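You operate a simulated robot arm through the tools that you are given. There is no shell and no other tool. Be economical: measure what you need, move in short steps, check, and stop when the job is done.

You run a simulated two-armed robot. Do the job below in one go: nothing can be reset, and whatever is moved stays where it is left.

## Task
Wipe up the spill on the top of the front bench with the blue cloth and put it back.

Only the result counts: the job must be done as asked and must still hold three seconds after the hand-in. Knocking over, shifting, dropping, spilling or breaking anything else fails it. Flat cloth is picked up by pressing the open fingertips on it (5 to 10 N) and closing them slowly along it; thin cloth reads only 2 to 8 mm in the jaws.

## Robot
Two 7-joint arms with two-finger parallel grippers on one trunk, on a base that drives. Base frame: it is fixed to the floor where the robot stands at the start and does not move with it; the origin is under the middle of the robot, x ahead of it, y to its left, z up; the surface under the hand at the start is at about z = 760. Lengths are in mm, angles in rad, forces in N, time in s.
The left shoulder is at the start at [110, 169, 1488], the right one opposite. With the tool pointing down near the work surface each hand reaches from about 300 to 680 mm from the robot's upright axis, wherever it stands, measured 20 degrees to its own side. Places, roughly: blue cloth [600, -200, 800]. Payload 1.57 kg a hand.
The tool frame of a hand sits at the grasp point between the pads (the TCP): z along the fingers, y along the line on which they close. The tips reach 30 mm beyond it. Largest opening 80 mm; finger width 17, thickness 12; the body of the gripper, 40 by 82 mm, starts 80 mm behind the TCP.
Orientation is told as [roll, pitch, yaw] about the base's x, y, z axes, in that order, counted from this pose: with the fingers straight down and closing along the base's y, the tool's x points along the base's -x, its y along +y and its z along -z.

## Interface
- The arms move only by the tool arm_command. It takes "left_moves", "right_moves" or both (then of equal length, played together; a hand with none holds still); each is a list of rows, each a list of 7 numbers: the closure, from 0 (fully open) to 1 (shut), then the shift along the tool's x, y, z in units of 400 mm (1.0 is 400 mm), then the turn, a rotation vector about the tool's x, y, z in units of 45 degrees (1.0 is 45 degrees). In form: [[claw, tx, ty, tz, rx, ry, rz], ...]. A call has 1 to 12 rows; each row is the pose to reach, as a shift and turn from the pose commanded when the call began, along the tool's axes at that moment. A call with a number of a shift or a turn outside -1 to 1 is refused whole. Each row takes 0.2 s and may step no farther than 50 mm and 0.15 rad from the row before; otherwise, or with a gripper value out of range, the whole call is refused. Where a pose cannot be reached the arm comes as near as it can. A force on the tool above 40 N (or 10 N above the force at the start of the call, whichever is more), or a blocked arm, ends the call early, and 0.2 s more pass. Each finger travels about 72 mm/s and halts on what it meets, pressing with about 37 N; the grip force reading is that of the motor and also rises with nothing between the fingers. The clock runs only during rows and for 0.2 s after the last one: add rows that repeat a pose to give the fingers time. It gives the time, the measured TCP pose, the force on the tool (base axes), the opening and the grip force at its end, in the units of the frame above (readings bear some noise), with the torque about the TCP (base axes, N m) and any sound that the robot's microphone picked up, and new pictures: "views" is both (left out), scene, wrist or none (wrist: the cameras of the hands that moved).
- Cameras (640 x 400 px; columns grow to the right, rows downward): "scene" is now at [136.2, -40.6, 1660.7]; the picture's right is [-0.60, -0.80, 0.00], its down [-0.67, 0.50, -0.55] and it looks along [0.44, -0.33, -0.84] (base axes); focal length 276 px, centre (320, 200). "left" rides on the left gripper at [72, 7, -122] in its tool frame; the picture's right is [-0.09, 1.00, 0.00], its down [-0.84, -0.08, -0.54] and it looks along [-0.54, -0.05, 0.84] (tool axes); focal length 238 px, centre (320, 200). "right" rides on the right gripper at [72, -7, -122] in its tool frame; the picture's right is [0.09, 1.00, 0.00], its down [-0.84, 0.08, -0.54] and it looks along [-0.54, 0.05, 0.84] (tool axes); focal length 238 px, centre (320, 200). There is no depth. A picture from a camera that has moved, and an enlarged one, comes with that camera's place and axes in the base frame and with its lens.
- raise_lower(by): slides the trunk up (or, below 0, down) by that many mm; the arms and the scene camera ride with it, the base frame stays. It gives what a move gives, with no picture.
- steer(legs): drives the robot by 1 to 6 legs, each [ahead, left, turn to the left] in mm, mm and rad, along the robot's own axes; the way and the turn of a leg run together, so that a leg with both is an arc; at most 1500 mm and 3.142 rad a leg. The arms and the cameras ride along, it lands a little off, and it stops where it bumps. It gives what a move gives, and a new picture of the scene camera.
- pan_tilt(pan, tilt): turns the head with the scene camera to pan (to the left, within 1.501 rad either way) and tilt (down, from -0.506 to 1.204), counted from straight ahead of the robot. It gives what a move gives, and a new picture of the scene camera.
- enlarge(camera, box): a new picture of the part [left, top, right, bottom] of that camera's present view, enlarged. No time passes.
- sign_off(): hands the job in; it is judged then, once.

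Go step by step. Nothing tells you exact positions but the pictures and the camera data: compare them with the known pose of the tool, close in by small moves and look again before you grip or let go. The budget is 120 turns and 260 pictures, counting those below and the enlarged ones. Unless the task says otherwise, let go and move clear before handing in, and close with one line.

The tools are called after "Call:" as a command line: name --argument value ..., lists and objects as JSON in quotes. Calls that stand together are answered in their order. arm_command: Moves the arms, as the interface text tells. Its arguments: {"type":"object","properties":{"left_moves":{"type":"array","items":{"type":"array","items":{"type":"number"}}},"right_moves":{"type":"array","items":{"type":"array","items":{"type":"number"}}},"views":{"type":"string","enum":["both","scene","wrist","none"]}},"required":[]} The other tools are called the same way: raise_lower (by) slides the trunk up or down; steer (legs) drives the base; pan_tilt (pan, tilt) turns the head that bears the scene camera; enlarge (camera, box) takes an enlarged picture of a part of a camera's view; sign_off () hands the job in.

At the start:

```text
time: 0.0
left_tcp_pos: [648.3, -117.9, 1089.9]
left_orientation: [-0.001, 0.0, 0.0]
left_force: [-0.4, -0.5, 0.0]
left_torque: [0.01, -0.03, -0.01]
left_gripper_width: 79.9
left_grip_force: 0.0
right_tcp_pos: [478.5, -509.5, 1005.2]
right_orientation: [-0.003, 0.001, -0.001]
right_force: [-0.3, -0.3, 0.1]
right_torque: [0.02, 0.01, -0.02]
right_gripper_width: 80.0
right_grip_force: 0.0
trunk travel left (down, up): [-802.0, 88.0]
robot x, y, heading: [0.2, -1.6, -0.003]
head pan, tilt: [-0.639, 0.988]
```

scene: 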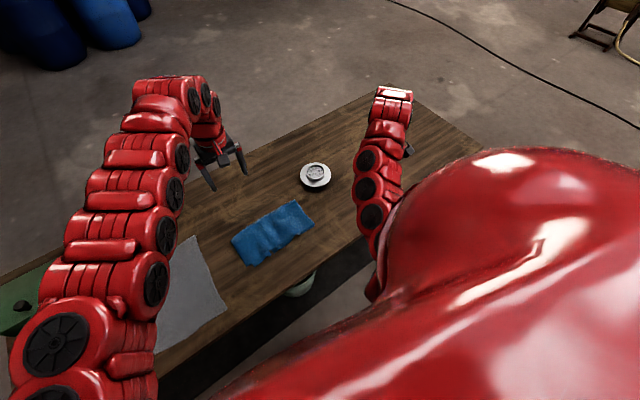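
right: 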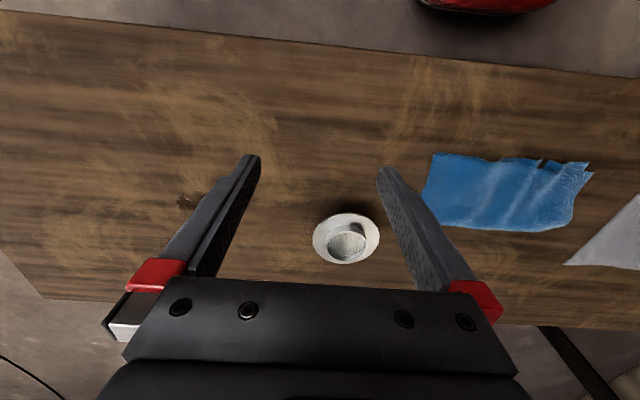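
left: 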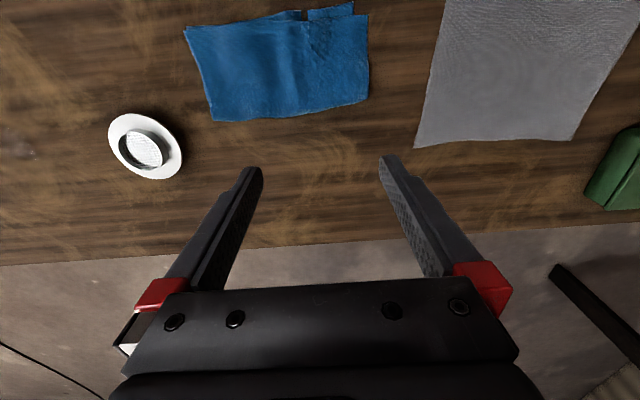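

I see the bench with a blue cloth, a grey cloth, a white cup on a saucer and a green object; the spill is possibly a faint stain near the left in the right wrist view. I enlarge to find it.

Call:
enlarge --camera "right" --box '[120, 130, 320, 255]'

Call:
enlarge --camera "scene" --box '[220, 80, 500, 280]'

Call:
enlarge --camera "left" --box '[0, 0, 400, 250]'

```text
3.20 times, centred on (220, 192) of right
camera zoom: at [406.8, -516.7, 1128.4], right [-0.09, 1.0, 0.0], down [0.84, 0.08, 0.54], along [0.54, 0.05, -0.84], focal length 763 px, centre (640, 224)
```

zoom: 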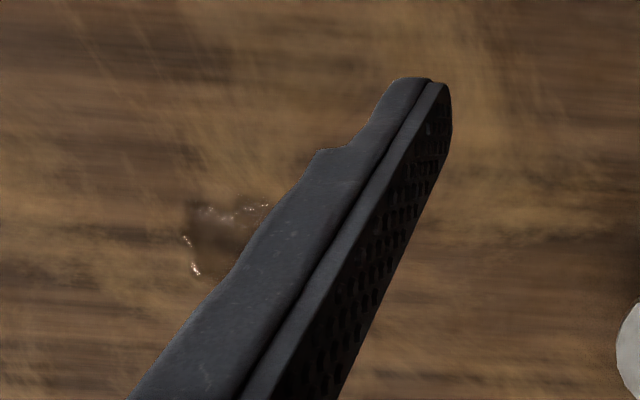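

```text
2.00 times, centred on (360, 180) of scene
camera zoom: at [136.2, -40.6, 1660.7], right [-0.6, -0.8, 0.0], down [-0.67, 0.5, -0.55], along [0.44, -0.33, -0.84], focal length 552 px, centre (240, 240)
```

zoom: 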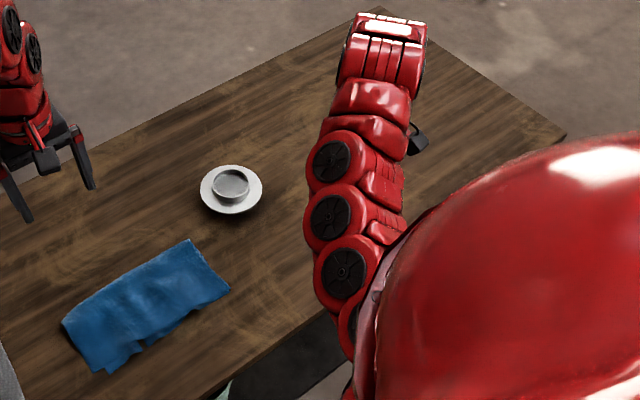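

```text
1.60 times, centred on (200, 125) of left
camera zoom: at [577.5, -110.9, 1212.2], right [0.09, 1.0, 0.0], down [0.84, -0.08, 0.54], along [0.54, -0.05, -0.84], focal length 381 px, centre (512, 320)
```

zoom: 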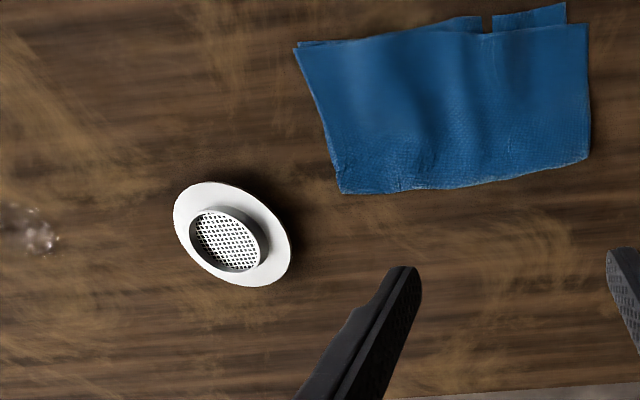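

The spill looks to be near (675, -715) on a bench top around z ≈ 785, beyond the cup and saucer. I move the left hand aside first and look with the right one moved back for a better view.

Call:
arm_command --left_moves '[[0, 0.04, 0.09, 0, 0, 0, 0], [0, 0.08, 0.18, 0, 0, 0, 0], [0, 0.12, 0.27, 0, 0, 0, 0], [0, 0.16, 0.36, 0, 0, 0, 0], [0, 0.2, 0.45, 0, 0, 0, 0], [0, 0.24, 0.54, 0, 0, 0, 0], [0, 0.28, 0.63, 0, 0, 0, 0], [0, 0.32, 0.72, 0, 0, 0, 0], [0, 0.36, 0.81, 0, 0, 0, 0], [0, 0.4, 0.9, 0, 0, 0, 0]]' --right_moves '[[0, 0.03, 0, 0, 0, 0, 0], [0, 0.06, 0, 0, 0, 0, 0], [0, 0.09, 0, 0, 0, 0, 0], [0, 0.12, 0, 0, 0, 0, 0], [0, 0.15, 0, 0, 0, 0, 0], [0, 0.18, 0, 0, 0, 0, 0], [0, 0.18, 0, 0, 0, 0, 0], [0, 0.18, 0, 0, 0, 0, 0], [0, 0.18, 0, 0, 0, 0, 0], [0, 0.18, 0, 0, 0, 0, 0]]'

Call:
pan_tilt --pan 0 --tilt 1.1

```text
time: 2.2
left_tcp_pos: [635.3, 267.3, 1076.1]
left_orientation: [-0.006, 0.006, -0.002]
left_force: [0.2, -0.7, 0.4]
left_torque: [-0.01, -0.02, 0.01]
left_gripper_width: 80.2
left_grip_force: 0.1
left hand out of reach, approached as far as the arm can: row 3, 4, 5, 6, 7, 8, 9, 10
right_tcp_pos: [410.8, -509.0, 993.9]
right_orientation: [-0.006, -0.002, -0.001]
right_force: [0.4, 0.1, 1.0]
right_torque: [-0.02, -0.03, 0.0]
right_gripper_width: 80.3
right_grip_force: 0.0
right hand out of reach, approached as far as the arm can: row 2, 3, 4, 5, 6, 7, 8, 9, 10
trunk travel left (down, up): [-802.0, 88.0]
robot x, y, heading: [0.6, 1.6, 0.001]
head pan, tilt: [-0.639, 0.988]
camera scene: at [135.3, -37.7, 1660.8], right [-0.6, -0.8, 0.0], down [-0.67, 0.5, -0.55], along [0.44, -0.33, -0.83], focal length 276 px, centre (320, 200)
camera right: at [338.2, -516.7, 1116.8], right [-0.09, 1.0, -0.01], down [0.84, 0.08, 0.54], along [0.54, 0.04, -0.84], focal length 238 px, centre (320, 200)
camera left: at [565.3, 274.3, 1199.0], right [0.09, 1.0, 0.0], down [0.84, -0.08, 0.54], along [0.53, -0.05, -0.84], focal length 238 px, centre (320, 200)
```

scene: 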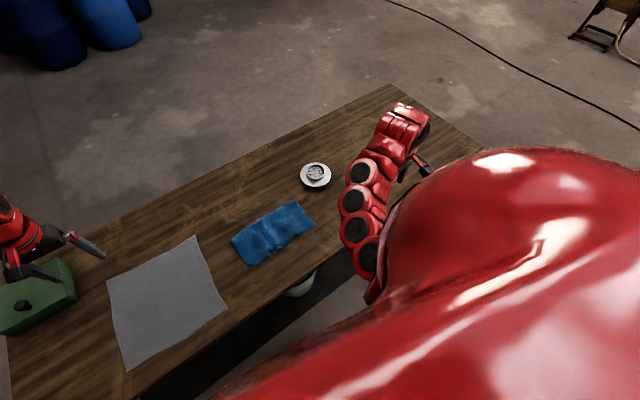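
right: 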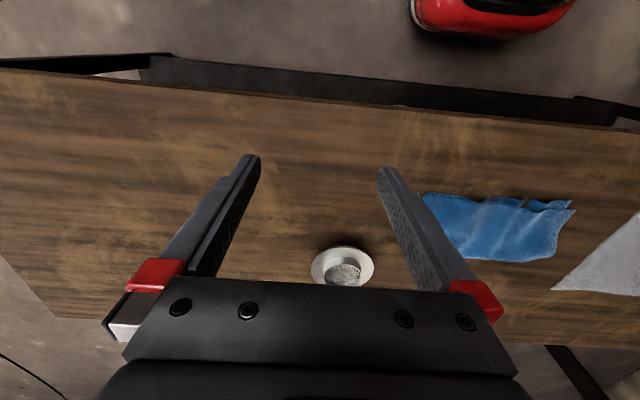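
left: 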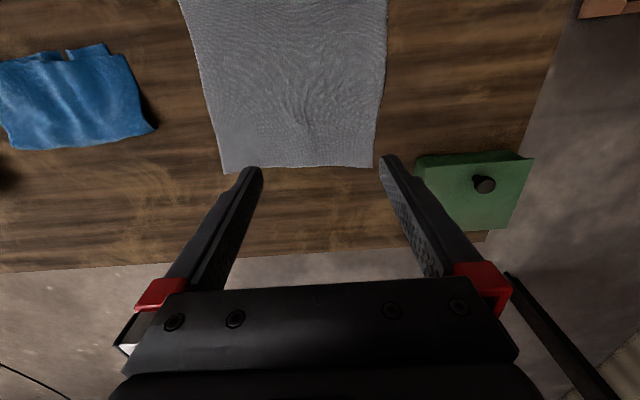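

```text
time: 3.2
left_tcp_pos: [636.1, 265.8, 1076.8]
left_orientation: [-0.001, 0.008, -0.001]
left_force: [0.2, -0.1, 0.2]
left_torque: [0.01, -0.02, -0.01]
left_gripper_width: 80.0
left_grip_force: 0.0
right_tcp_pos: [410.9, -511.1, 992.1]
right_orientation: [-0.006, -0.001, 0.0]
right_force: [-0.6, 1.0, 1.2]
right_torque: [0.01, 0.02, -0.01]
right_gripper_width: 80.0
right_grip_force: 0.1
trunk travel left (down, up): [-802.0, 88.0]
robot x, y, heading: [0.4, -0.7, -0.002]
head pan, tilt: [0.0, 1.1]
camera scene: at [142.7, 1.8, 1653.3], right [0.0, -1.0, 0.0], down [-0.89, 0.0, -0.45], along [0.45, 0.0, -0.89], focal length 276 px, centre (320, 200)
```

scene: 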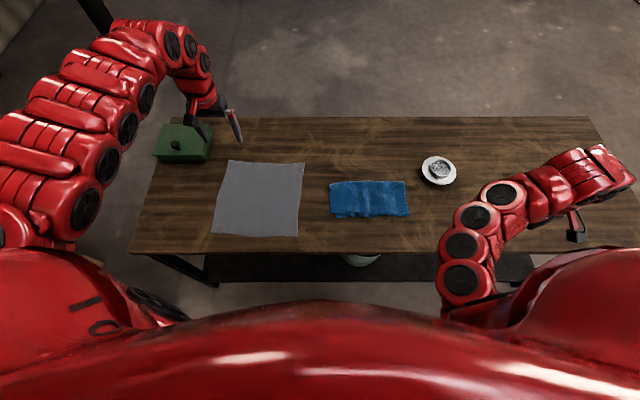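

The blue cloth spans roughly x 517–650, y −310…−40 (centre ≈ (583, −172)). I bring the right hand above its centre and look.

Call:
arm_command --right_moves '[[0, -0.048, 0.094, 0, 0, 0, 0], [0, -0.096, 0.188, 0, 0, 0, 0], [0, -0.143, 0.282, 0, 0, 0, 0], [0, -0.19, 0.376, 0, 0, 0, 0], [0, -0.24, 0.47, 0, 0, 0, 0], [0, -0.288, 0.563, 0, 0, 0, 0], [0, -0.336, 0.657, 0.03, 0, 0, 0], [0, -0.384, 0.75, 0.06, 0, 0, 0], [0, -0.43, 0.845, 0.1, 0, 0, 0], [0, -0.43, 0.845, 0.15, 0, 0, 0], [0, -0.43, 0.845, 0.2, 0, 0, 0], [0, -0.43, 0.845, 0.2, 0, 0, 0]]'

```text
time: 5.8
left_tcp_pos: [635.1, 266.1, 1075.6]
left_orientation: [-0.002, 0.007, -0.001]
left_force: [-0.2, 0.9, -0.2]
left_torque: [0.0, 0.0, 0.01]
left_gripper_width: 79.7
left_grip_force: 0.0
right_tcp_pos: [585.9, -170.1, 912.2]
right_orientation: [0.0, -0.001, 0.001]
right_force: [0.2, 0.3, -0.6]
right_torque: [0.01, -0.01, -0.01]
right_gripper_width: 80.0
right_grip_force: 0.0
right hand out of reach, approached as far as the arm can: row 1, 2, 3, 4, 5, 6
trunk travel left (down, up): [-802.0, 88.0]
robot x, y, heading: [-1.9, -2.7, -0.003]
head pan, tilt: [0.0, 1.1]
camera scene: at [142.9, 1.8, 1653.2], right [0.0, -1.0, 0.0], down [-0.89, 0.0, -0.45], along [0.45, 0.0, -0.89], focal length 276 px, centre (320, 200)
camera right: at [512.4, -177.8, 1035.3], right [-0.09, 1.0, 0.0], down [0.84, 0.08, 0.54], along [0.54, 0.05, -0.84], focal length 238 px, centre (320, 200)
```

scene: 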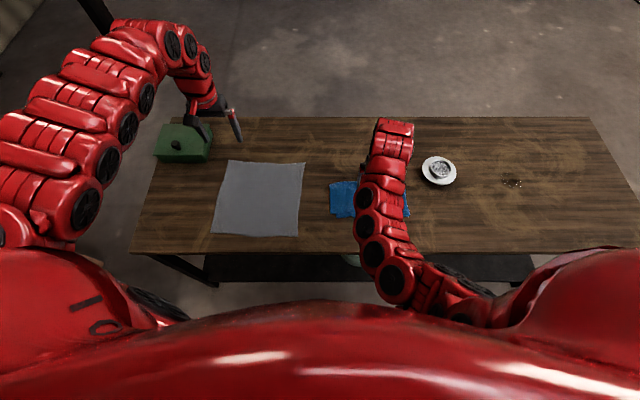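
right: 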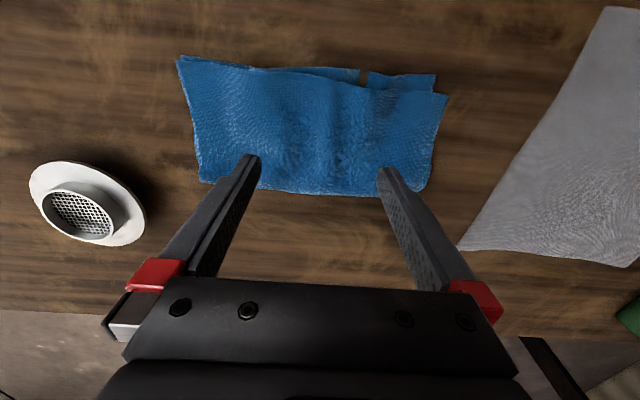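

The cloth's centre is right under the tool, and the spill shows in the scene view near (658, −701). I descend close to the cloth and enlarge the spill.

Call:
enlarge --camera "scene" --box '[432, 145, 592, 245]'

Call:
arm_command --right_moves '[[0.2, 0, 0, 0.06, 0, 0, 0], [0.2, 0, 0, 0.12, 0, 0, 0], [0.2, 0, 0, 0.17, 0, 0, 0], [0.2, 0, 0, 0.17, 0, 0, 0]]' --views "wrist"

```text
4.00 times, centred on (512, 195) of scene
camera zoom: at [142.9, 1.8, 1653.2], right [0.0, -1.0, 0.0], down [-0.89, 0.0, -0.45], along [0.45, 0.0, -0.89], focal length 1103 px, centre (-448, 220)
```

zoom: 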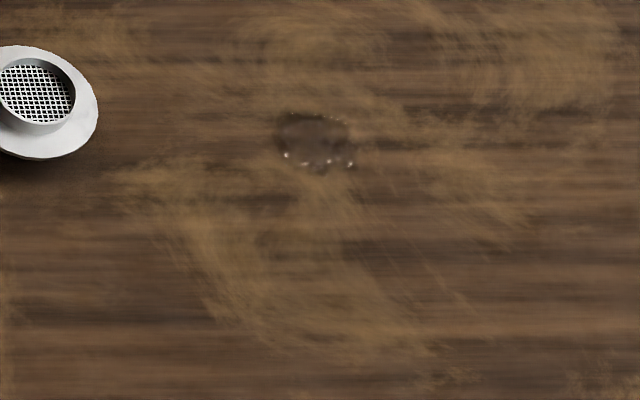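

```text
time: 6.8
left_tcp_pos: [636.5, 266.8, 1075.4]
left_orientation: [-0.002, 0.006, 0.001]
left_force: [0.3, 0.0, -1.0]
left_torque: [0.0, 0.01, 0.0]
left_gripper_width: 80.2
left_grip_force: 0.0
right_tcp_pos: [583.8, -172.1, 843.5]
right_orientation: [-0.002, 0.002, 0.001]
right_force: [0.8, -0.9, 0.3]
right_torque: [0.01, 0.04, -0.01]
right_gripper_width: 63.8
right_grip_force: 0.1
trunk travel left (down, up): [-802.0, 88.0]
robot x, y, heading: [2.6, -0.1, -0.004]
head pan, tilt: [0.0, 1.1]
camera right: at [511.2, -179.2, 966.8], right [-0.09, 1.0, 0.0], down [0.84, 0.08, 0.54], along [0.54, 0.05, -0.84], focal length 238 px, centre (320, 200)
```

right: 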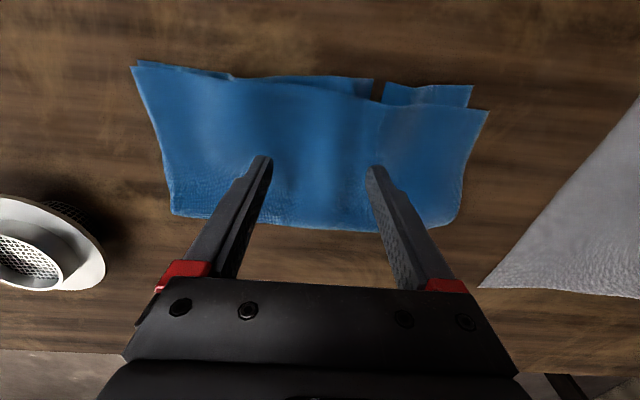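

Spill is ≈35 mm radius around (661, −698). I now lower by small steps onto the cloth watching the force.

Call:
arm_command --right_moves '[[0.2, 0, 0, 0.015, 0, 0, 0], [0.2, 0, 0, 0.03, 0, 0, 0], [0.2, 0, 0, 0.04, 0, 0, 0], [0.2, 0, 0, 0.04, 0, 0, 0]]' --views "none"

```text
time: 7.8
left_tcp_pos: [637.5, 266.2, 1075.1]
left_orientation: [-0.002, 0.006, 0.0]
left_force: [-0.6, -0.4, -0.1]
left_torque: [0.01, 0.02, -0.01]
left_gripper_width: 80.0
left_grip_force: 0.1
right_tcp_pos: [582.6, -170.9, 828.3]
right_orientation: [-0.001, 0.0, 0.0]
right_force: [-0.2, 0.2, 0.3]
right_torque: [0.0, -0.02, -0.01]
right_gripper_width: 63.7
right_grip_force: 0.0
trunk travel left (down, up): [-802.0, 88.0]
robot x, y, heading: [-4.3, -1.1, 0.001]
head pan, tilt: [0.0, 1.1]
```

Call:
arm_command --right_moves '[[0.2, 0, 0, 0.0075, 0, 0, 0], [0.2, 0, 0, 0.015, 0, 0, 0], [0.2, 0, 0, 0.02, 0, 0, 0], [0.2, 0, 0, 0.02, 0, 0, 0]]' --views "none"

```text
time: 8.8
left_tcp_pos: [636.6, 266.1, 1076.6]
left_orientation: [-0.001, 0.007, 0.0]
left_force: [0.2, 0.3, 0.2]
left_torque: [0.02, -0.02, 0.01]
left_gripper_width: 80.2
left_grip_force: 0.1
right_tcp_pos: [583.4, -172.1, 820.2]
right_orientation: [-0.003, 0.0, 0.0]
right_force: [-0.5, 0.5, -0.1]
right_torque: [0.0, 0.01, -0.03]
right_gripper_width: 63.8
right_grip_force: 0.1
trunk travel left (down, up): [-802.0, 88.0]
robot x, y, heading: [-2.6, -1.3, -0.001]
head pan, tilt: [0.0, 1.1]
```

Still no contact at 820, so I go on down in small steps.

Call:
arm_command --right_moves '[[0.2, 0, 0, 0.0075, 0, 0, 0], [0.2, 0, 0, 0.015, 0, 0, 0], [0.2, 0, 0, 0.02, 0, 0, 0], [0.2, 0, 0, 0.02, 0, 0, 0]]' --views "wrist"

```text
time: 9.8
left_tcp_pos: [636.0, 266.3, 1077.3]
left_orientation: [-0.002, 0.007, -0.002]
left_force: [0.0, 0.4, -0.5]
left_torque: [-0.02, 0.0, 0.0]
left_gripper_width: 79.9
left_grip_force: 0.1
right_tcp_pos: [581.9, -173.0, 813.0]
right_orientation: [0.001, 0.0, 0.002]
right_force: [0.1, -0.6, 0.2]
right_torque: [0.01, -0.02, 0.0]
right_gripper_width: 63.9
right_grip_force: 0.1
trunk travel left (down, up): [-802.0, 88.0]
robot x, y, heading: [-0.1, -0.1, -0.0]
head pan, tilt: [0.0, 1.1]
camera right: at [510.5, -180.3, 935.1], right [-0.09, 1.0, 0.0], down [0.84, 0.08, 0.54], along [0.54, 0.05, -0.84], focal length 238 px, centre (320, 200)
```

right: 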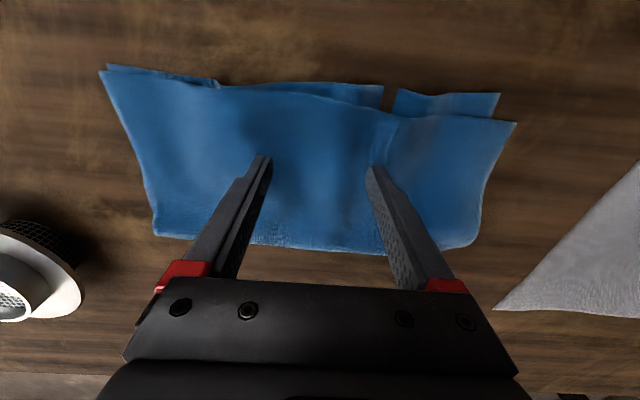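

Call:
arm_command --right_moves '[[0.2, 0, 0, 0.0075, 0, 0, 0], [0.2, 0, 0, 0.015, 0, 0, 0], [0.2, 0, 0, 0.02, 0, 0, 0], [0.2, 0, 0, 0.02, 0, 0, 0]]' --views "none"

```text
time: 10.8
left_tcp_pos: [636.4, 264.4, 1075.8]
left_orientation: [-0.003, 0.006, 0.0]
left_force: [0.0, 0.9, -1.2]
left_torque: [-0.01, -0.04, 0.01]
left_gripper_width: 80.0
left_grip_force: 0.1
right_tcp_pos: [581.5, -171.1, 805.3]
right_orientation: [-0.002, -0.001, 0.0]
right_force: [-0.5, -0.4, -0.5]
right_torque: [-0.01, 0.01, 0.02]
right_gripper_width: 64.2
right_grip_force: 0.0
trunk travel left (down, up): [-802.0, 88.0]
robot x, y, heading: [0.6, 1.7, 0.003]
head pan, tilt: [0.0, 1.1]
```

Call:
arm_command --right_moves '[[0.2, 0, 0, 0.0075, 0, 0, 0], [0.2, 0, 0, 0.015, 0, 0, 0], [0.2, 0, 0, 0.02, 0, 0, 0], [0.2, 0, 0, 0.02, 0, 0, 0]]' --views "none"

```text
time: 11.8
left_tcp_pos: [635.3, 265.9, 1075.8]
left_orientation: [-0.001, 0.007, 0.001]
left_force: [-0.3, -0.2, 0.4]
left_torque: [0.01, 0.01, 0.02]
left_gripper_width: 80.2
left_grip_force: 0.0
right_tcp_pos: [583.0, -171.6, 796.6]
right_orientation: [-0.002, 0.002, 0.0]
right_force: [-0.9, 0.8, 0.1]
right_torque: [0.0, 0.0, 0.02]
right_gripper_width: 63.8
right_grip_force: 0.1
trunk travel left (down, up): [-802.0, 88.0]
robot x, y, heading: [0.3, -0.6, 0.005]
head pan, tilt: [0.0, 1.1]
```

Call:
arm_command --right_moves '[[0.2, 0, 0, 0.005, 0, 0, 0], [0.2, 0, 0, 0.01, 0, 0, 0], [0.2, 0, 0, 0.01, 0, 0, 0]]' --views "wrist"

```text
time: 12.6
left_tcp_pos: [635.2, 265.4, 1077.7]
left_orientation: [-0.001, 0.005, -0.001]
left_force: [-0.3, 0.6, 0.1]
left_torque: [-0.03, 0.01, -0.01]
left_gripper_width: 80.1
left_grip_force: 0.0
right_tcp_pos: [583.1, -172.5, 792.8]
right_orientation: [0.0, 0.0, 0.001]
right_force: [0.1, 0.1, 2.3]
right_torque: [0.06, 0.03, 0.01]
right_gripper_width: 63.9
right_grip_force: 0.0
trunk travel left (down, up): [-802.0, 88.0]
robot x, y, heading: [-1.8, 0.8, -0.003]
head pan, tilt: [0.0, 1.1]
camera right: at [510.6, -179.7, 915.1], right [-0.09, 1.0, 0.0], down [0.84, 0.08, 0.54], along [0.54, 0.05, -0.84], focal length 238 px, centre (320, 200)
```

right: 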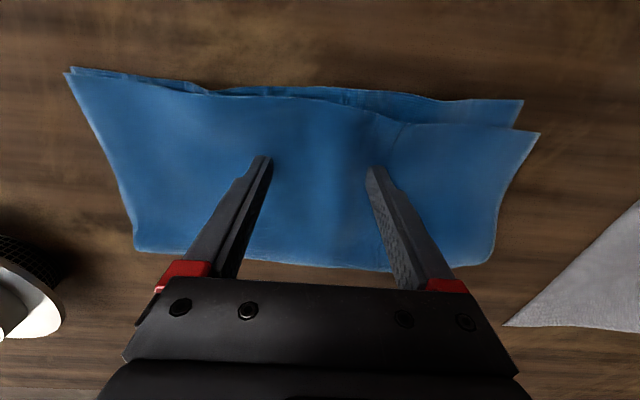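

Contact has begun (2.3 N). I press a bit more, then close slowly.

Call:
arm_command --right_moves '[[0.2, 0, 0, 0.0025, 0, 0, 0], [0.2, 0, 0, 0.005, 0, 0, 0], [0.2, 0, 0, 0.005, 0, 0, 0]]' --views "none"

```text
time: 13.4
left_tcp_pos: [634.5, 266.4, 1076.6]
left_orientation: [-0.002, 0.007, 0.001]
left_force: [0.1, -1.0, 0.5]
left_torque: [0.0, 0.0, -0.03]
left_gripper_width: 80.1
left_grip_force: 0.0
right_tcp_pos: [582.6, -172.6, 791.8]
right_orientation: [-0.002, -0.001, 0.0]
right_force: [0.5, -1.6, 17.3]
right_torque: [0.29, 0.03, 0.01]
right_gripper_width: 63.9
right_grip_force: 0.0
trunk travel left (down, up): [-802.0, 88.0]
robot x, y, heading: [-3.1, -0.2, 0.001]
head pan, tilt: [0.0, 1.1]
```

Too firm (17 N), so I back off by about 1 mm and close slowly.

Call:
arm_command --right_moves '[[0.2, 0, 0, -0.003, 0, 0, 0], [0.3, 0, 0, -0.003, 0, 0, 0], [0.4, 0, 0, -0.003, 0, 0, 0], [0.5, 0, 0, -0.003, 0, 0, 0], [0.6, 0, 0, -0.003, 0, 0, 0], [0.7, 0, 0, -0.003, 0, 0, 0], [0.8, 0, 0, -0.003, 0, 0, 0], [0.9, 0, 0, -0.003, 0, 0, 0], [1, 0, 0, -0.003, 0, 0, 0], [1, 0, 0, -0.003, 0, 0, 0], [1, 0, 0, -0.003, 0, 0, 0]]' --views "wrist"

```text
time: 15.8
left_tcp_pos: [634.4, 267.4, 1076.4]
left_orientation: [-0.002, 0.007, 0.0]
left_force: [-0.1, 0.1, 0.4]
left_torque: [-0.01, 0.03, 0.01]
left_gripper_width: 79.8
left_grip_force: 0.1
right_tcp_pos: [582.3, -172.0, 792.7]
right_orientation: [-0.001, 0.0, 0.0]
right_force: [-0.8, 1.9, 11.7]
right_torque: [0.1, 0.01, 0.02]
right_gripper_width: 12.6
right_grip_force: 29.4
trunk travel left (down, up): [-802.0, 88.0]
robot x, y, heading: [-0.4, -2.7, -0.002]
head pan, tilt: [0.0, 1.1]
camera right: at [509.6, -179.7, 914.7], right [-0.09, 1.0, 0.0], down [0.84, 0.08, 0.54], along [0.54, 0.05, -0.84], focal length 238 px, centre (320, 200)
```

right: 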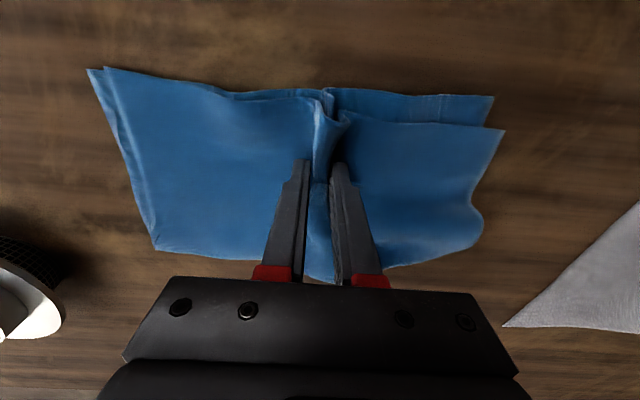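

The cloth is pinched (12.6 mm, both layers). I lift it straight up.

Call:
arm_command --right_moves '[[1, 0, 0, -0.03, 0, 0, 0], [1, 0, 0, -0.08, 0, 0, 0], [1, 0, 0, -0.16, 0, 0, 0], [1, 0, 0, -0.24, 0, 0, 0], [1, 0, 0, -0.32, 0, 0, 0], [1, 0, 0, -0.4, 0, 0, 0], [1, 0, 0, -0.48, 0, 0, 0], [1, 0, 0, -0.55, 0, 0, 0], [1, 0, 0, -0.55, 0, 0, 0]]'

```text
time: 17.8
left_tcp_pos: [636.1, 265.6, 1076.2]
left_orientation: [0.0, 0.008, 0.0]
left_force: [-0.7, 0.2, -0.1]
left_torque: [0.01, -0.03, 0.01]
left_gripper_width: 79.8
left_grip_force: 0.1
right_tcp_pos: [587.8, -173.8, 998.2]
right_orientation: [-0.005, -0.001, 0.001]
right_force: [0.0, 0.6, -0.1]
right_torque: [-0.01, 0.02, -0.02]
right_gripper_width: 11.7
right_grip_force: 29.5
right hand out of reach, approached as far as the arm can: row 8, 9
trunk travel left (down, up): [-802.0, 88.0]
robot x, y, heading: [4.9, -1.3, 0.002]
head pan, tilt: [0.0, 1.1]
camera scene: at [143.2, 1.4, 1653.2], right [0.0, -1.0, 0.0], down [-0.89, 0.0, -0.45], along [0.45, 0.0, -0.89], focal length 276 px, centre (320, 200)
camera right: at [514.9, -181.2, 1120.5], right [-0.09, 1.0, 0.0], down [0.84, 0.08, 0.54], along [0.54, 0.05, -0.84], focal length 238 px, centre (320, 200)
```

scene: 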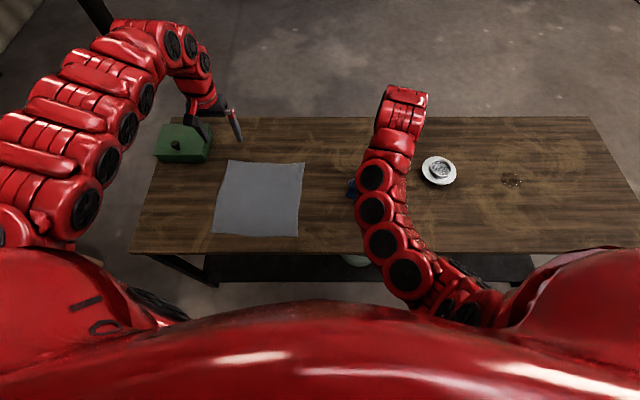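
right: 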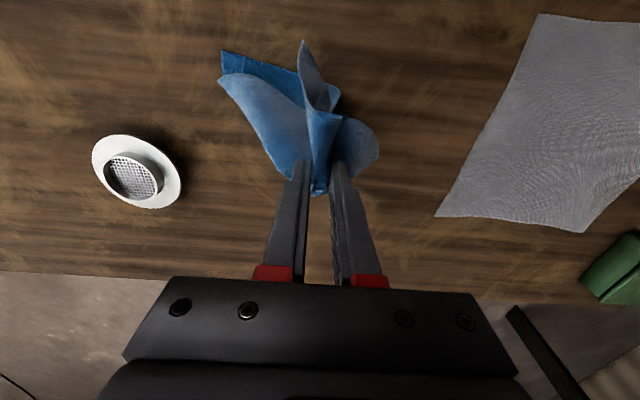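

The cloth is held and hangs free. I check the floor to my right before driving that way.

Call:
pan_tilt --pan -1.45 --tilt 0.7

```text
time: 19.4
left_tcp_pos: [635.4, 265.6, 1076.1]
left_orientation: [-0.004, 0.006, 0.0]
left_force: [0.3, 0.1, -0.7]
left_torque: [0.01, -0.01, 0.0]
left_gripper_width: 79.8
left_grip_force: 0.0
right_tcp_pos: [587.6, -174.0, 997.7]
right_orientation: [-0.002, -0.003, 0.002]
right_force: [0.4, -0.9, -0.4]
right_torque: [0.01, -0.02, 0.0]
right_gripper_width: 11.8
right_grip_force: 29.2
trunk travel left (down, up): [-802.0, 88.0]
robot x, y, heading: [1.4, 2.2, 0.001]
head pan, tilt: [-1.45, 0.7]
camera scene: at [90.1, -82.8, 1683.2], right [-0.99, -0.12, 0.0], down [-0.08, 0.64, -0.76], along [0.09, -0.76, -0.64], focal length 276 px, centre (320, 200)
```

scene: 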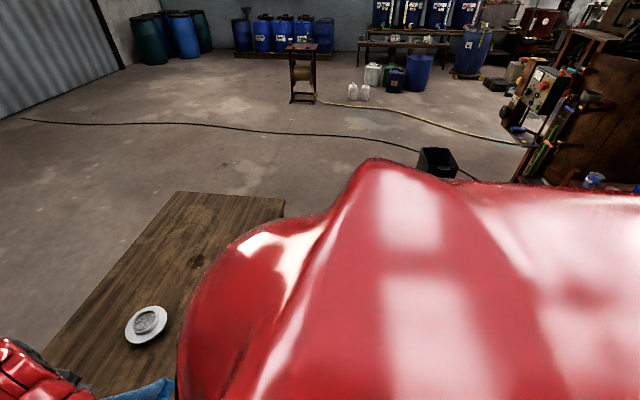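

The way is clear. I drive 500 mm to the right and turn the head back.

Call:
steer --legs '[[0, -500, 0]]'

Call:
pan_tilt --pan 0 --tilt 1.1

```text
time: 22.4
left_tcp_pos: [636.5, -233.2, 1075.4]
left_orientation: [-0.001, 0.007, 0.006]
left_force: [0.4, -0.2, 0.1]
left_torque: [0.04, 0.0, -0.03]
left_gripper_width: 80.0
left_grip_force: 0.1
right_tcp_pos: [589.5, -673.6, 998.1]
right_orientation: [-0.002, -0.002, 0.006]
right_force: [0.5, 0.6, -0.5]
right_torque: [0.0, -0.03, 0.03]
right_gripper_width: 11.8
right_grip_force: 28.8
trunk travel left (down, up): [-802.0, 88.0]
robot x, y, heading: [-1.4, -501.9, 0.006]
head pan, tilt: [-1.45, 0.7]
camera scene: at [91.6, -585.0, 1683.3], right [-0.99, -0.12, 0.0], down [-0.08, 0.64, -0.77], along [0.1, -0.76, -0.64], focal length 276 px, centre (320, 200)
```

scene: 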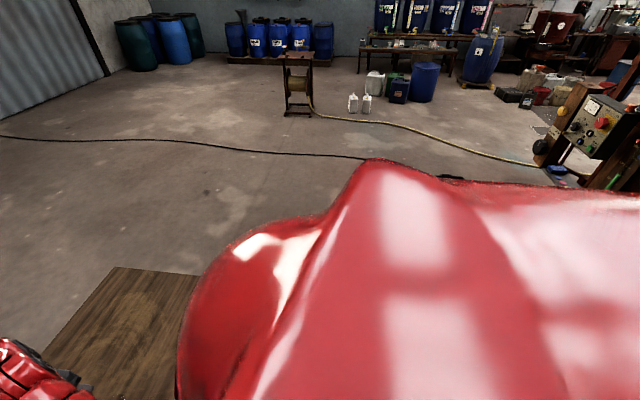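

```text
time: 23.9
left_tcp_pos: [636.6, -234.6, 1076.8]
left_orientation: [-0.001, 0.008, 0.004]
left_force: [0.0, -1.6, 0.3]
left_torque: [-0.04, 0.0, 0.01]
left_gripper_width: 80.1
left_grip_force: 0.1
right_tcp_pos: [589.4, -674.0, 997.0]
right_orientation: [-0.003, 0.0, 0.005]
right_force: [0.0, -0.3, 0.0]
right_torque: [-0.01, 0.04, -0.03]
right_gripper_width: 11.9
right_grip_force: 29.3
trunk travel left (down, up): [-802.0, 88.0]
robot x, y, heading: [-1.3, -502.5, 0.008]
head pan, tilt: [0.0, 1.1]
camera scene: at [144.1, -500.9, 1653.2], right [0.0, -1.0, 0.0], down [-0.89, 0.0, -0.45], along [0.45, 0.0, -0.89], focal length 276 px, centre (320, 200)
```

scene: 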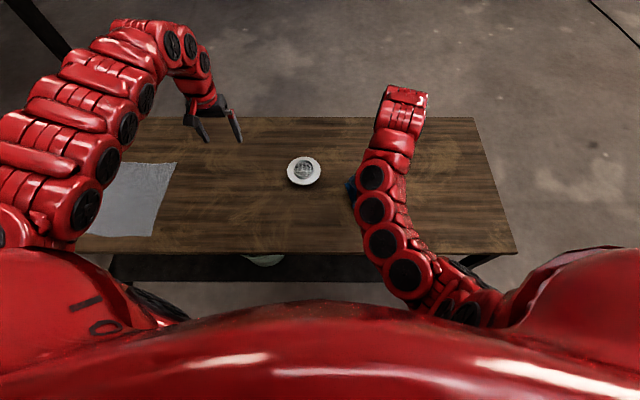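

I get a wrist view of the spill after lowering the trunk by 70 mm for reach.

Call:
raise_lower --by -70

Call:
enlarge --camera "right" --box '[0, 0, 640, 400]'

```text
time: 25.0
left_tcp_pos: [635.6, -234.3, 1005.7]
left_orientation: [-0.001, 0.008, 0.003]
left_force: [-0.4, 0.5, -0.3]
left_torque: [-0.04, -0.01, -0.02]
left_gripper_width: 80.2
left_grip_force: 0.1
right_tcp_pos: [588.8, -673.8, 928.4]
right_orientation: [-0.002, -0.003, 0.005]
right_force: [-0.4, -0.4, -0.1]
right_torque: [0.02, 0.01, -0.02]
right_gripper_width: 11.8
right_grip_force: 29.4
trunk travel left (down, up): [-732.0, 158.0]
robot x, y, heading: [1.3, -506.3, 0.002]
head pan, tilt: [0.0, 1.1]
```

```text
1.00 times, centred on (320, 200) of right (not enlarged: the box is as wide or as high as the picture)
camera zoom: at [516.7, -681.6, 1050.7], right [-0.1, 1.0, 0.0], down [0.84, 0.08, 0.54], along [0.54, 0.05, -0.84], focal length 238 px, centre (320, 200)
```

zoom: 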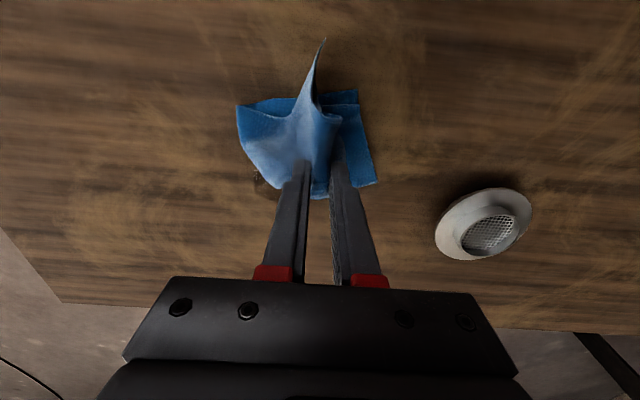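

The spill sits just beyond and left of the cloth in the wrist view, matching about (676, −718). I move over it and lower to near contact.

Call:
arm_command --right_moves '[[1, -0.075, -0.04, 0, 0, 0, 0], [1, -0.15, -0.08, 0, 0, 0, 0], [1, -0.22, -0.11, 0, 0, 0, 0], [1, -0.22, -0.11, 0.08, 0, 0, 0], [1, -0.22, -0.11, 0.16, 0, 0, 0], [1, -0.22, -0.11, 0.24, 0, 0, 0], [1, -0.22, -0.11, 0.3, 0, 0, 0], [1, -0.22, -0.11, 0.3, 0, 0, 0]]'

```text
time: 26.8
left_tcp_pos: [635.8, -234.5, 1007.4]
left_orientation: [-0.002, 0.008, 0.006]
left_force: [0.7, 0.2, 0.9]
left_torque: [0.0, 0.0, -0.01]
left_gripper_width: 80.2
left_grip_force: 0.1
right_tcp_pos: [677.3, -719.1, 807.9]
right_orientation: [-0.002, -0.003, 0.004]
right_force: [0.5, -1.0, 0.7]
right_torque: [0.0, -0.01, 0.01]
right_gripper_width: 11.7
right_grip_force: 28.4
trunk travel left (down, up): [-732.0, 158.0]
robot x, y, heading: [0.5, -503.4, 0.005]
head pan, tilt: [0.0, 1.1]
camera scene: at [143.7, -501.0, 1583.3], right [0.0, -1.0, 0.0], down [-0.89, 0.0, -0.45], along [0.45, 0.0, -0.89], focal length 276 px, centre (320, 200)
camera right: at [605.3, -726.5, 931.2], right [-0.1, 1.0, 0.0], down [0.83, 0.08, 0.54], along [0.54, 0.05, -0.84], focal length 238 px, centre (320, 200)
```

scene: 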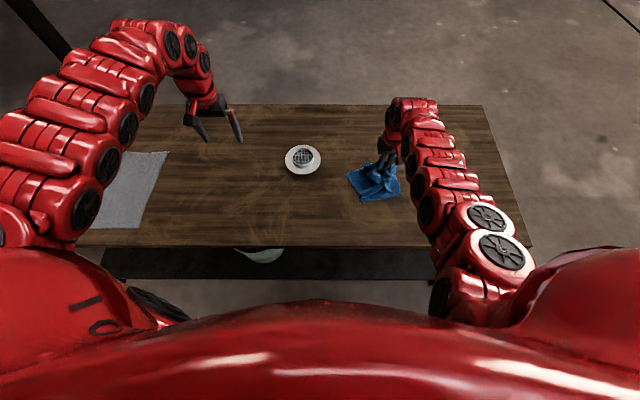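
right: 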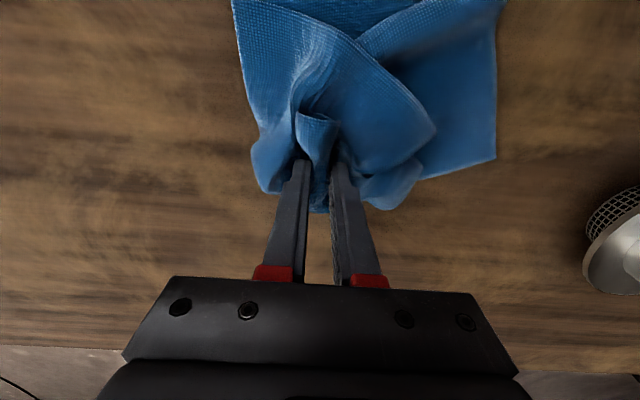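

The cloth now covers the spot. I press down in small steps.

Call:
arm_command --right_moves '[[1, 0, 0, 0.01, 0, 0, 0], [1, 0, 0, 0.02, 0, 0, 0], [1, 0, 0, 0.03, 0, 0, 0], [1, 0, 0, 0.03, 0, 0, 0]]' --views "none"

```text
time: 27.8
left_tcp_pos: [636.0, -233.9, 1006.4]
left_orientation: [-0.001, 0.007, 0.006]
left_force: [0.4, -0.5, 0.3]
left_torque: [0.0, -0.01, 0.01]
left_gripper_width: 80.4
left_grip_force: 0.1
right_tcp_pos: [678.3, -717.3, 796.9]
right_orientation: [0.0, -0.005, 0.005]
right_force: [2.1, -0.6, 8.4]
right_torque: [0.09, -0.02, -0.02]
right_gripper_width: 11.7
right_grip_force: 28.9
trunk travel left (down, up): [-732.0, 158.0]
robot x, y, heading: [2.8, -504.2, 0.009]
head pan, tilt: [0.0, 1.1]
```

8 N of press is good. I wipe in strokes along x at several y offsets.

Call:
arm_command --right_moves '[[1, -0.07, 0, 0, 0, 0, 0], [1, -0.14, 0, 0, 0, 0, 0], [1, -0.07, 0, 0, 0, 0, 0], [1, 0, 0, 0, 0, 0, 0], [1, 0.07, 0, 0, 0, 0, 0], [1, 0.14, 0, 0, 0, 0, 0], [1, 0.14, -0.06, 0, 0, 0, 0], [1, 0.07, -0.06, 0, 0, 0, 0], [1, 0, -0.06, 0, 0, 0, 0], [1, -0.07, -0.06, 0, 0, 0, 0], [1, -0.14, -0.06, 0, 0, 0, 0], [1, -0.14, -0.06, 0, 0, 0, 0]]'

```text
time: 30.4
left_tcp_pos: [636.7, -232.8, 1005.6]
left_orientation: [-0.003, 0.007, 0.005]
left_force: [0.9, -0.6, 0.7]
left_torque: [0.01, -0.03, 0.02]
left_gripper_width: 80.0
left_grip_force: 0.2
right_tcp_pos: [680.6, -737.7, 805.1]
right_orientation: [-0.002, -0.003, 0.005]
right_force: [-0.7, 0.3, -0.4]
right_torque: [-0.02, 0.01, 0.0]
right_gripper_width: 11.6
right_grip_force: 29.2
right hand out of reach, approached as far as the arm can: row 1, 2, 3, 10, 11, 12
trunk travel left (down, up): [-732.0, 158.0]
robot x, y, heading: [1.2, -503.6, 0.005]
head pan, tilt: [0.0, 1.1]
camera scene: at [144.3, -500.2, 1583.2], right [0.01, -1.0, 0.0], down [-0.89, -0.01, -0.45], along [0.45, 0.0, -0.89], focal length 276 px, centre (320, 200)
camera right: at [609.0, -745.8, 927.3], right [-0.1, 1.0, 0.0], down [0.84, 0.08, 0.54], along [0.54, 0.05, -0.84], focal length 238 px, centre (320, 200)
```

scene: 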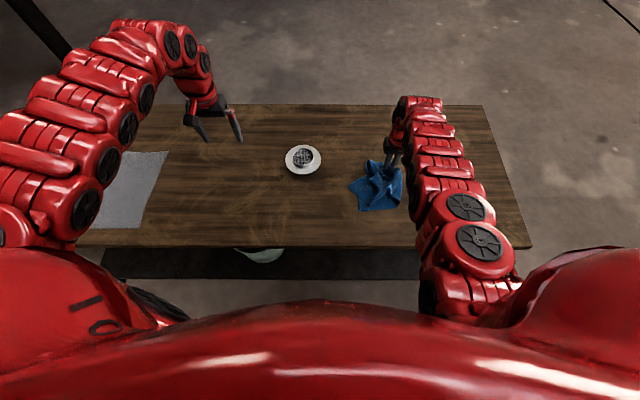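
right: 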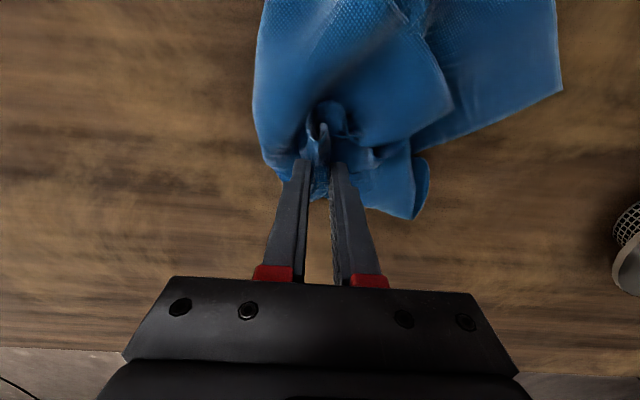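

Reach in +x is at its limit, so I lift, lower the trunk by 130 mm more, and resume.

Call:
arm_command --right_moves '[[1, 0.07, 0.03, -0.06, 0, 0, 0], [1, 0.14, 0.06, -0.12, 0, 0, 0], [1, 0.14, 0.06, -0.2, 0, 0, 0], [1, 0.14, 0.06, -0.28, 0, 0, 0], [1, 0.14, 0.06, -0.36, 0, 0, 0], [1, 0.14, 0.06, -0.36, 0, 0, 0]]' --views "wrist"

Call:
raise_lower --by -120

```text
time: 31.8
left_tcp_pos: [636.6, -234.7, 1005.6]
left_orientation: [-0.003, 0.007, 0.005]
left_force: [-0.2, -0.6, -0.7]
left_torque: [0.0, -0.03, -0.02]
left_gripper_width: 80.1
left_grip_force: 0.0
right_tcp_pos: [637.2, -713.8, 945.9]
right_orientation: [-0.002, -0.001, 0.005]
right_force: [-0.6, 0.7, 0.0]
right_torque: [0.0, 0.01, 0.01]
right_gripper_width: 2.7
right_grip_force: 24.0
right hand out of reach, approached as far as the arm can: row 5, 6
trunk travel left (down, up): [-732.0, 158.0]
robot x, y, heading: [1.3, -500.6, 0.004]
head pan, tilt: [0.0, 1.1]
camera right: at [563.5, -721.8, 1068.6], right [-0.1, 1.0, 0.0], down [0.84, 0.08, 0.54], along [0.54, 0.05, -0.84], focal length 238 px, centre (320, 200)
```

right: 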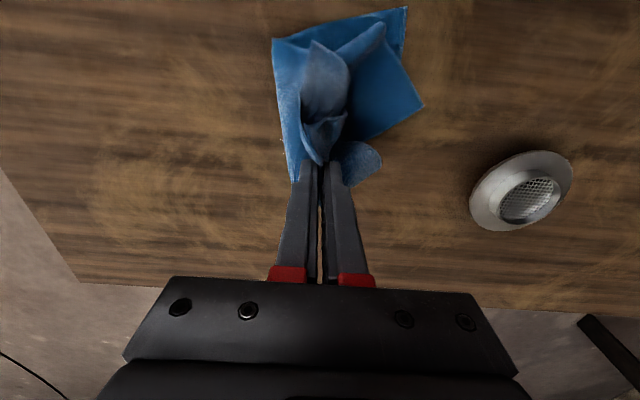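

```text
time: 33.3
left_tcp_pos: [635.2, -233.9, 886.4]
left_orientation: [-0.001, 0.006, 0.006]
left_force: [-0.5, 0.6, -0.4]
left_torque: [0.0, 0.0, 0.02]
left_gripper_width: 80.0
left_grip_force: 0.1
right_tcp_pos: [635.1, -714.0, 825.3]
right_orientation: [-0.002, 0.0, 0.006]
right_force: [1.3, -0.3, 0.0]
right_torque: [0.0, 0.01, 0.0]
right_gripper_width: 2.8
right_grip_force: 23.9
trunk travel left (down, up): [-612.0, 278.0]
robot x, y, heading: [2.9, -502.4, 0.006]
head pan, tilt: [0.0, 1.1]
```

The grip narrowed to 2.8 mm but the cloth still hangs on. I check the state of things from the scene and wrist.

Call:
enlarge --camera "right" --box '[0, 0, 640, 400]'

Call:
enlarge --camera "scene" --box '[280, 90, 520, 240]'

```text
1.00 times, centred on (320, 200) of right (not enlarged: the box is as wide or as high as the picture)
camera zoom: at [563.0, -721.7, 948.8], right [-0.1, 1.0, 0.0], down [0.84, 0.08, 0.54], along [0.54, 0.05, -0.84], focal length 238 px, centre (320, 200)
```

zoom: 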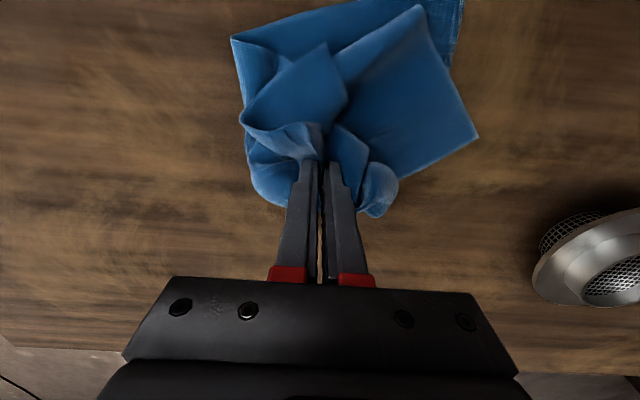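

```text
2.67 times, centred on (400, 165) of scene
camera zoom: at [143.9, -501.0, 1463.3], right [0.0, -1.0, 0.0], down [-0.89, 0.0, -0.45], along [0.45, 0.0, -0.89], focal length 735 px, centre (107, 293)
```

zoom: 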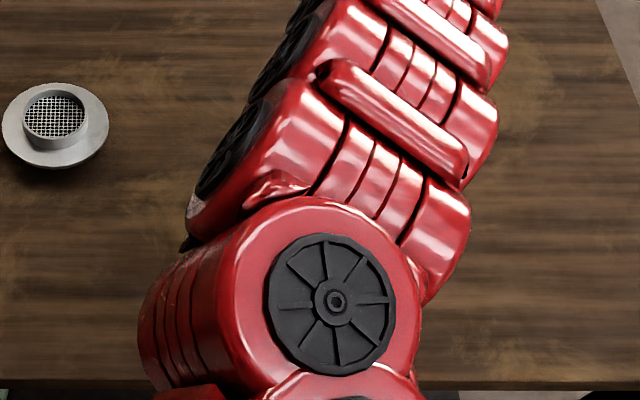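

The cloth is still held; I go on wiping with a gentler press, first moving to x ≈ 676.

Call:
arm_command --right_moves '[[1, -0.05, 0, 0, 0, 0, 0], [1, -0.1, 0, 0, 0, 0, 0], [1, -0.1, 0, 0.04, 0, 0, 0], [1, -0.1, 0, 0.06, 0, 0, 0], [1, -0.1, 0, 0.065, 0, 0, 0], [1, -0.1, 0, 0.065, 0, 0, 0]]' --views "none"

```text
time: 34.7
left_tcp_pos: [635.6, -234.2, 886.7]
left_orientation: [-0.004, 0.005, 0.004]
left_force: [0.7, 0.5, -0.3]
left_torque: [0.04, 0.01, 0.01]
left_gripper_width: 79.9
left_grip_force: 0.0
right_tcp_pos: [674.9, -712.7, 801.3]
right_orientation: [-0.001, -0.001, 0.005]
right_force: [1.4, 0.4, 14.6]
right_torque: [-0.01, 0.08, -0.01]
right_gripper_width: 2.3
right_grip_force: 24.3
trunk travel left (down, up): [-612.0, 278.0]
robot x, y, heading: [0.5, -503.0, 0.009]
head pan, tilt: [0.0, 1.1]
```

14 N is a bit firm; I ease off slightly and stroke.

Call:
arm_command --right_moves '[[1, 0, 0, -0.003, 0, 0, 0], [1, -0.06, 0, -0.003, 0, 0, 0], [1, -0.12, 0, -0.003, 0, 0, 0], [1, -0.12, -0.06, -0.003, 0, 0, 0], [1, -0.06, -0.06, -0.003, 0, 0, 0], [1, 0, -0.06, -0.003, 0, 0, 0], [1, 0.06, -0.06, -0.003, 0, 0, 0], [1, 0.12, -0.06, -0.003, 0, 0, 0], [1, 0.12, -0.06, -0.003, 0, 0, 0]]'

```text
time: 36.2
left_tcp_pos: [633.9, -232.0, 886.0]
left_orientation: [-0.003, 0.005, 0.008]
left_force: [0.5, 0.2, -0.1]
left_torque: [0.01, 0.06, 0.0]
left_gripper_width: 80.0
left_grip_force: 0.0
right_tcp_pos: [668.7, -706.8, 792.6]
right_orientation: [0.034, 0.004, 0.05]
right_force: [-4.9, 0.6, 17.3]
right_torque: [-0.16, 0.17, -0.07]
right_gripper_width: 2.5
right_grip_force: 24.2
right hand out of reach, approached as far as the arm can: row 3, 4
trunk travel left (down, up): [-612.0, 278.0]
robot x, y, heading: [4.2, -501.6, 0.006]
head pan, tilt: [0.0, 1.1]
stopped in row 7 (right hand): the force on the tool passed its limit at 79 N (the readings are from after the stop); the commanded pose is now the measured one
camera scene: at [142.4, -498.1, 1463.5], right [0.01, -1.0, 0.0], down [-0.89, -0.01, -0.45], along [0.45, 0.0, -0.89], focal length 276 px, centre (320, 200)
camera right: at [597.2, -722.6, 915.8], right [-0.14, 0.99, 0.03], down [0.83, 0.1, 0.54], along [0.53, 0.1, -0.84], focal length 238 px, centre (320, 200)
```

scene: 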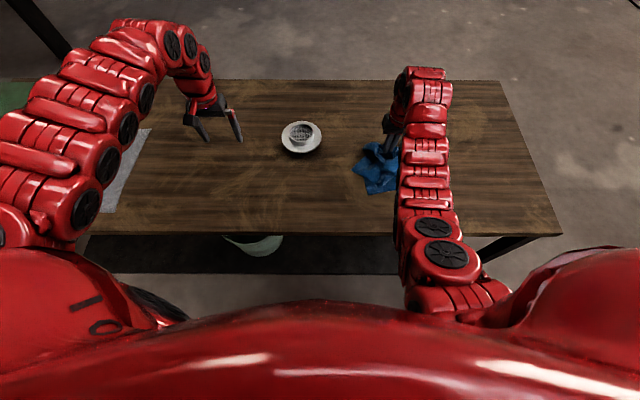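
right: 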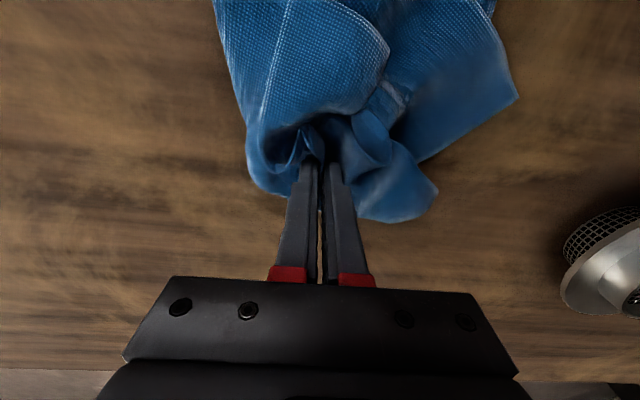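

The force limit was met since that area is near the arm's limit. I lift, straighten the hand and draw it back to look at the spill area.

Call:
arm_command --right_moves '[[1, 0, 0, -0.03, 0.02, 0, 0.03], [1, 0, 0, -0.1, 0.043, 0, 0.057], [1, 0, 0, -0.2, 0.043, 0, 0.057], [1, 0.06, 0, -0.28, 0.043, 0, 0.057], [1, 0.15, 0, -0.3, 0.043, 0, 0.057], [1, 0.24, 0, -0.3, 0.043, 0, 0.057], [1, 0.33, 0, -0.3, 0.043, 0, 0.057], [1, 0.33, 0, -0.3, 0.043, 0, 0.057]]'

```text
time: 38.0
left_tcp_pos: [636.0, -234.2, 886.1]
left_orientation: [-0.004, 0.006, 0.004]
left_force: [0.2, -0.7, 0.4]
left_torque: [-0.03, 0.02, -0.01]
left_gripper_width: 80.1
left_grip_force: 0.1
right_tcp_pos: [647.5, -710.9, 905.8]
right_orientation: [0.001, 0.007, 0.005]
right_force: [-0.2, 0.2, -0.3]
right_torque: [0.01, 0.04, -0.01]
right_gripper_width: 2.7
right_grip_force: 24.1
right hand out of reach, approached as far as the arm can: row 5, 6, 7, 8
trunk travel left (down, up): [-612.0, 278.0]
robot x, y, heading: [0.1, -501.6, 0.002]
head pan, tilt: [0.0, 1.1]
camera scene: at [144.3, -500.5, 1463.2], right [0.01, -1.0, 0.0], down [-0.89, -0.01, -0.45], along [0.45, 0.0, -0.89], focal length 276 px, centre (320, 200)
camera right: at [576.1, -719.3, 1028.3], right [-0.1, 1.0, 0.0], down [0.84, 0.08, 0.54], along [0.53, 0.05, -0.84], focal length 238 px, centre (320, 200)
```

scene: 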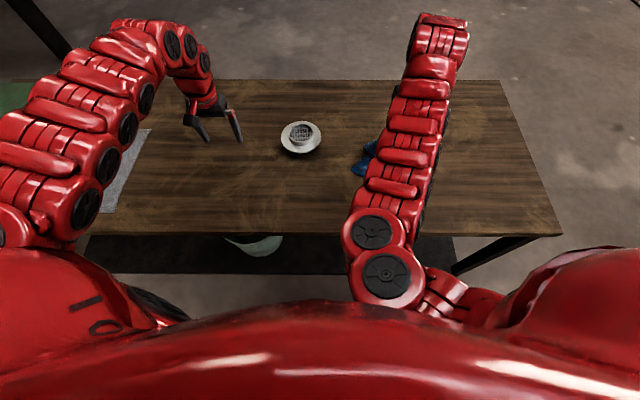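
right: 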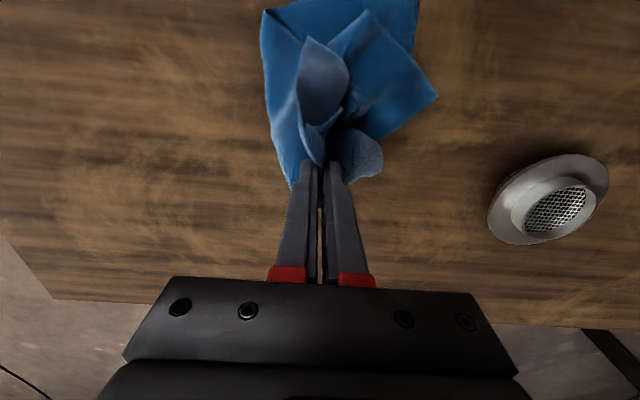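

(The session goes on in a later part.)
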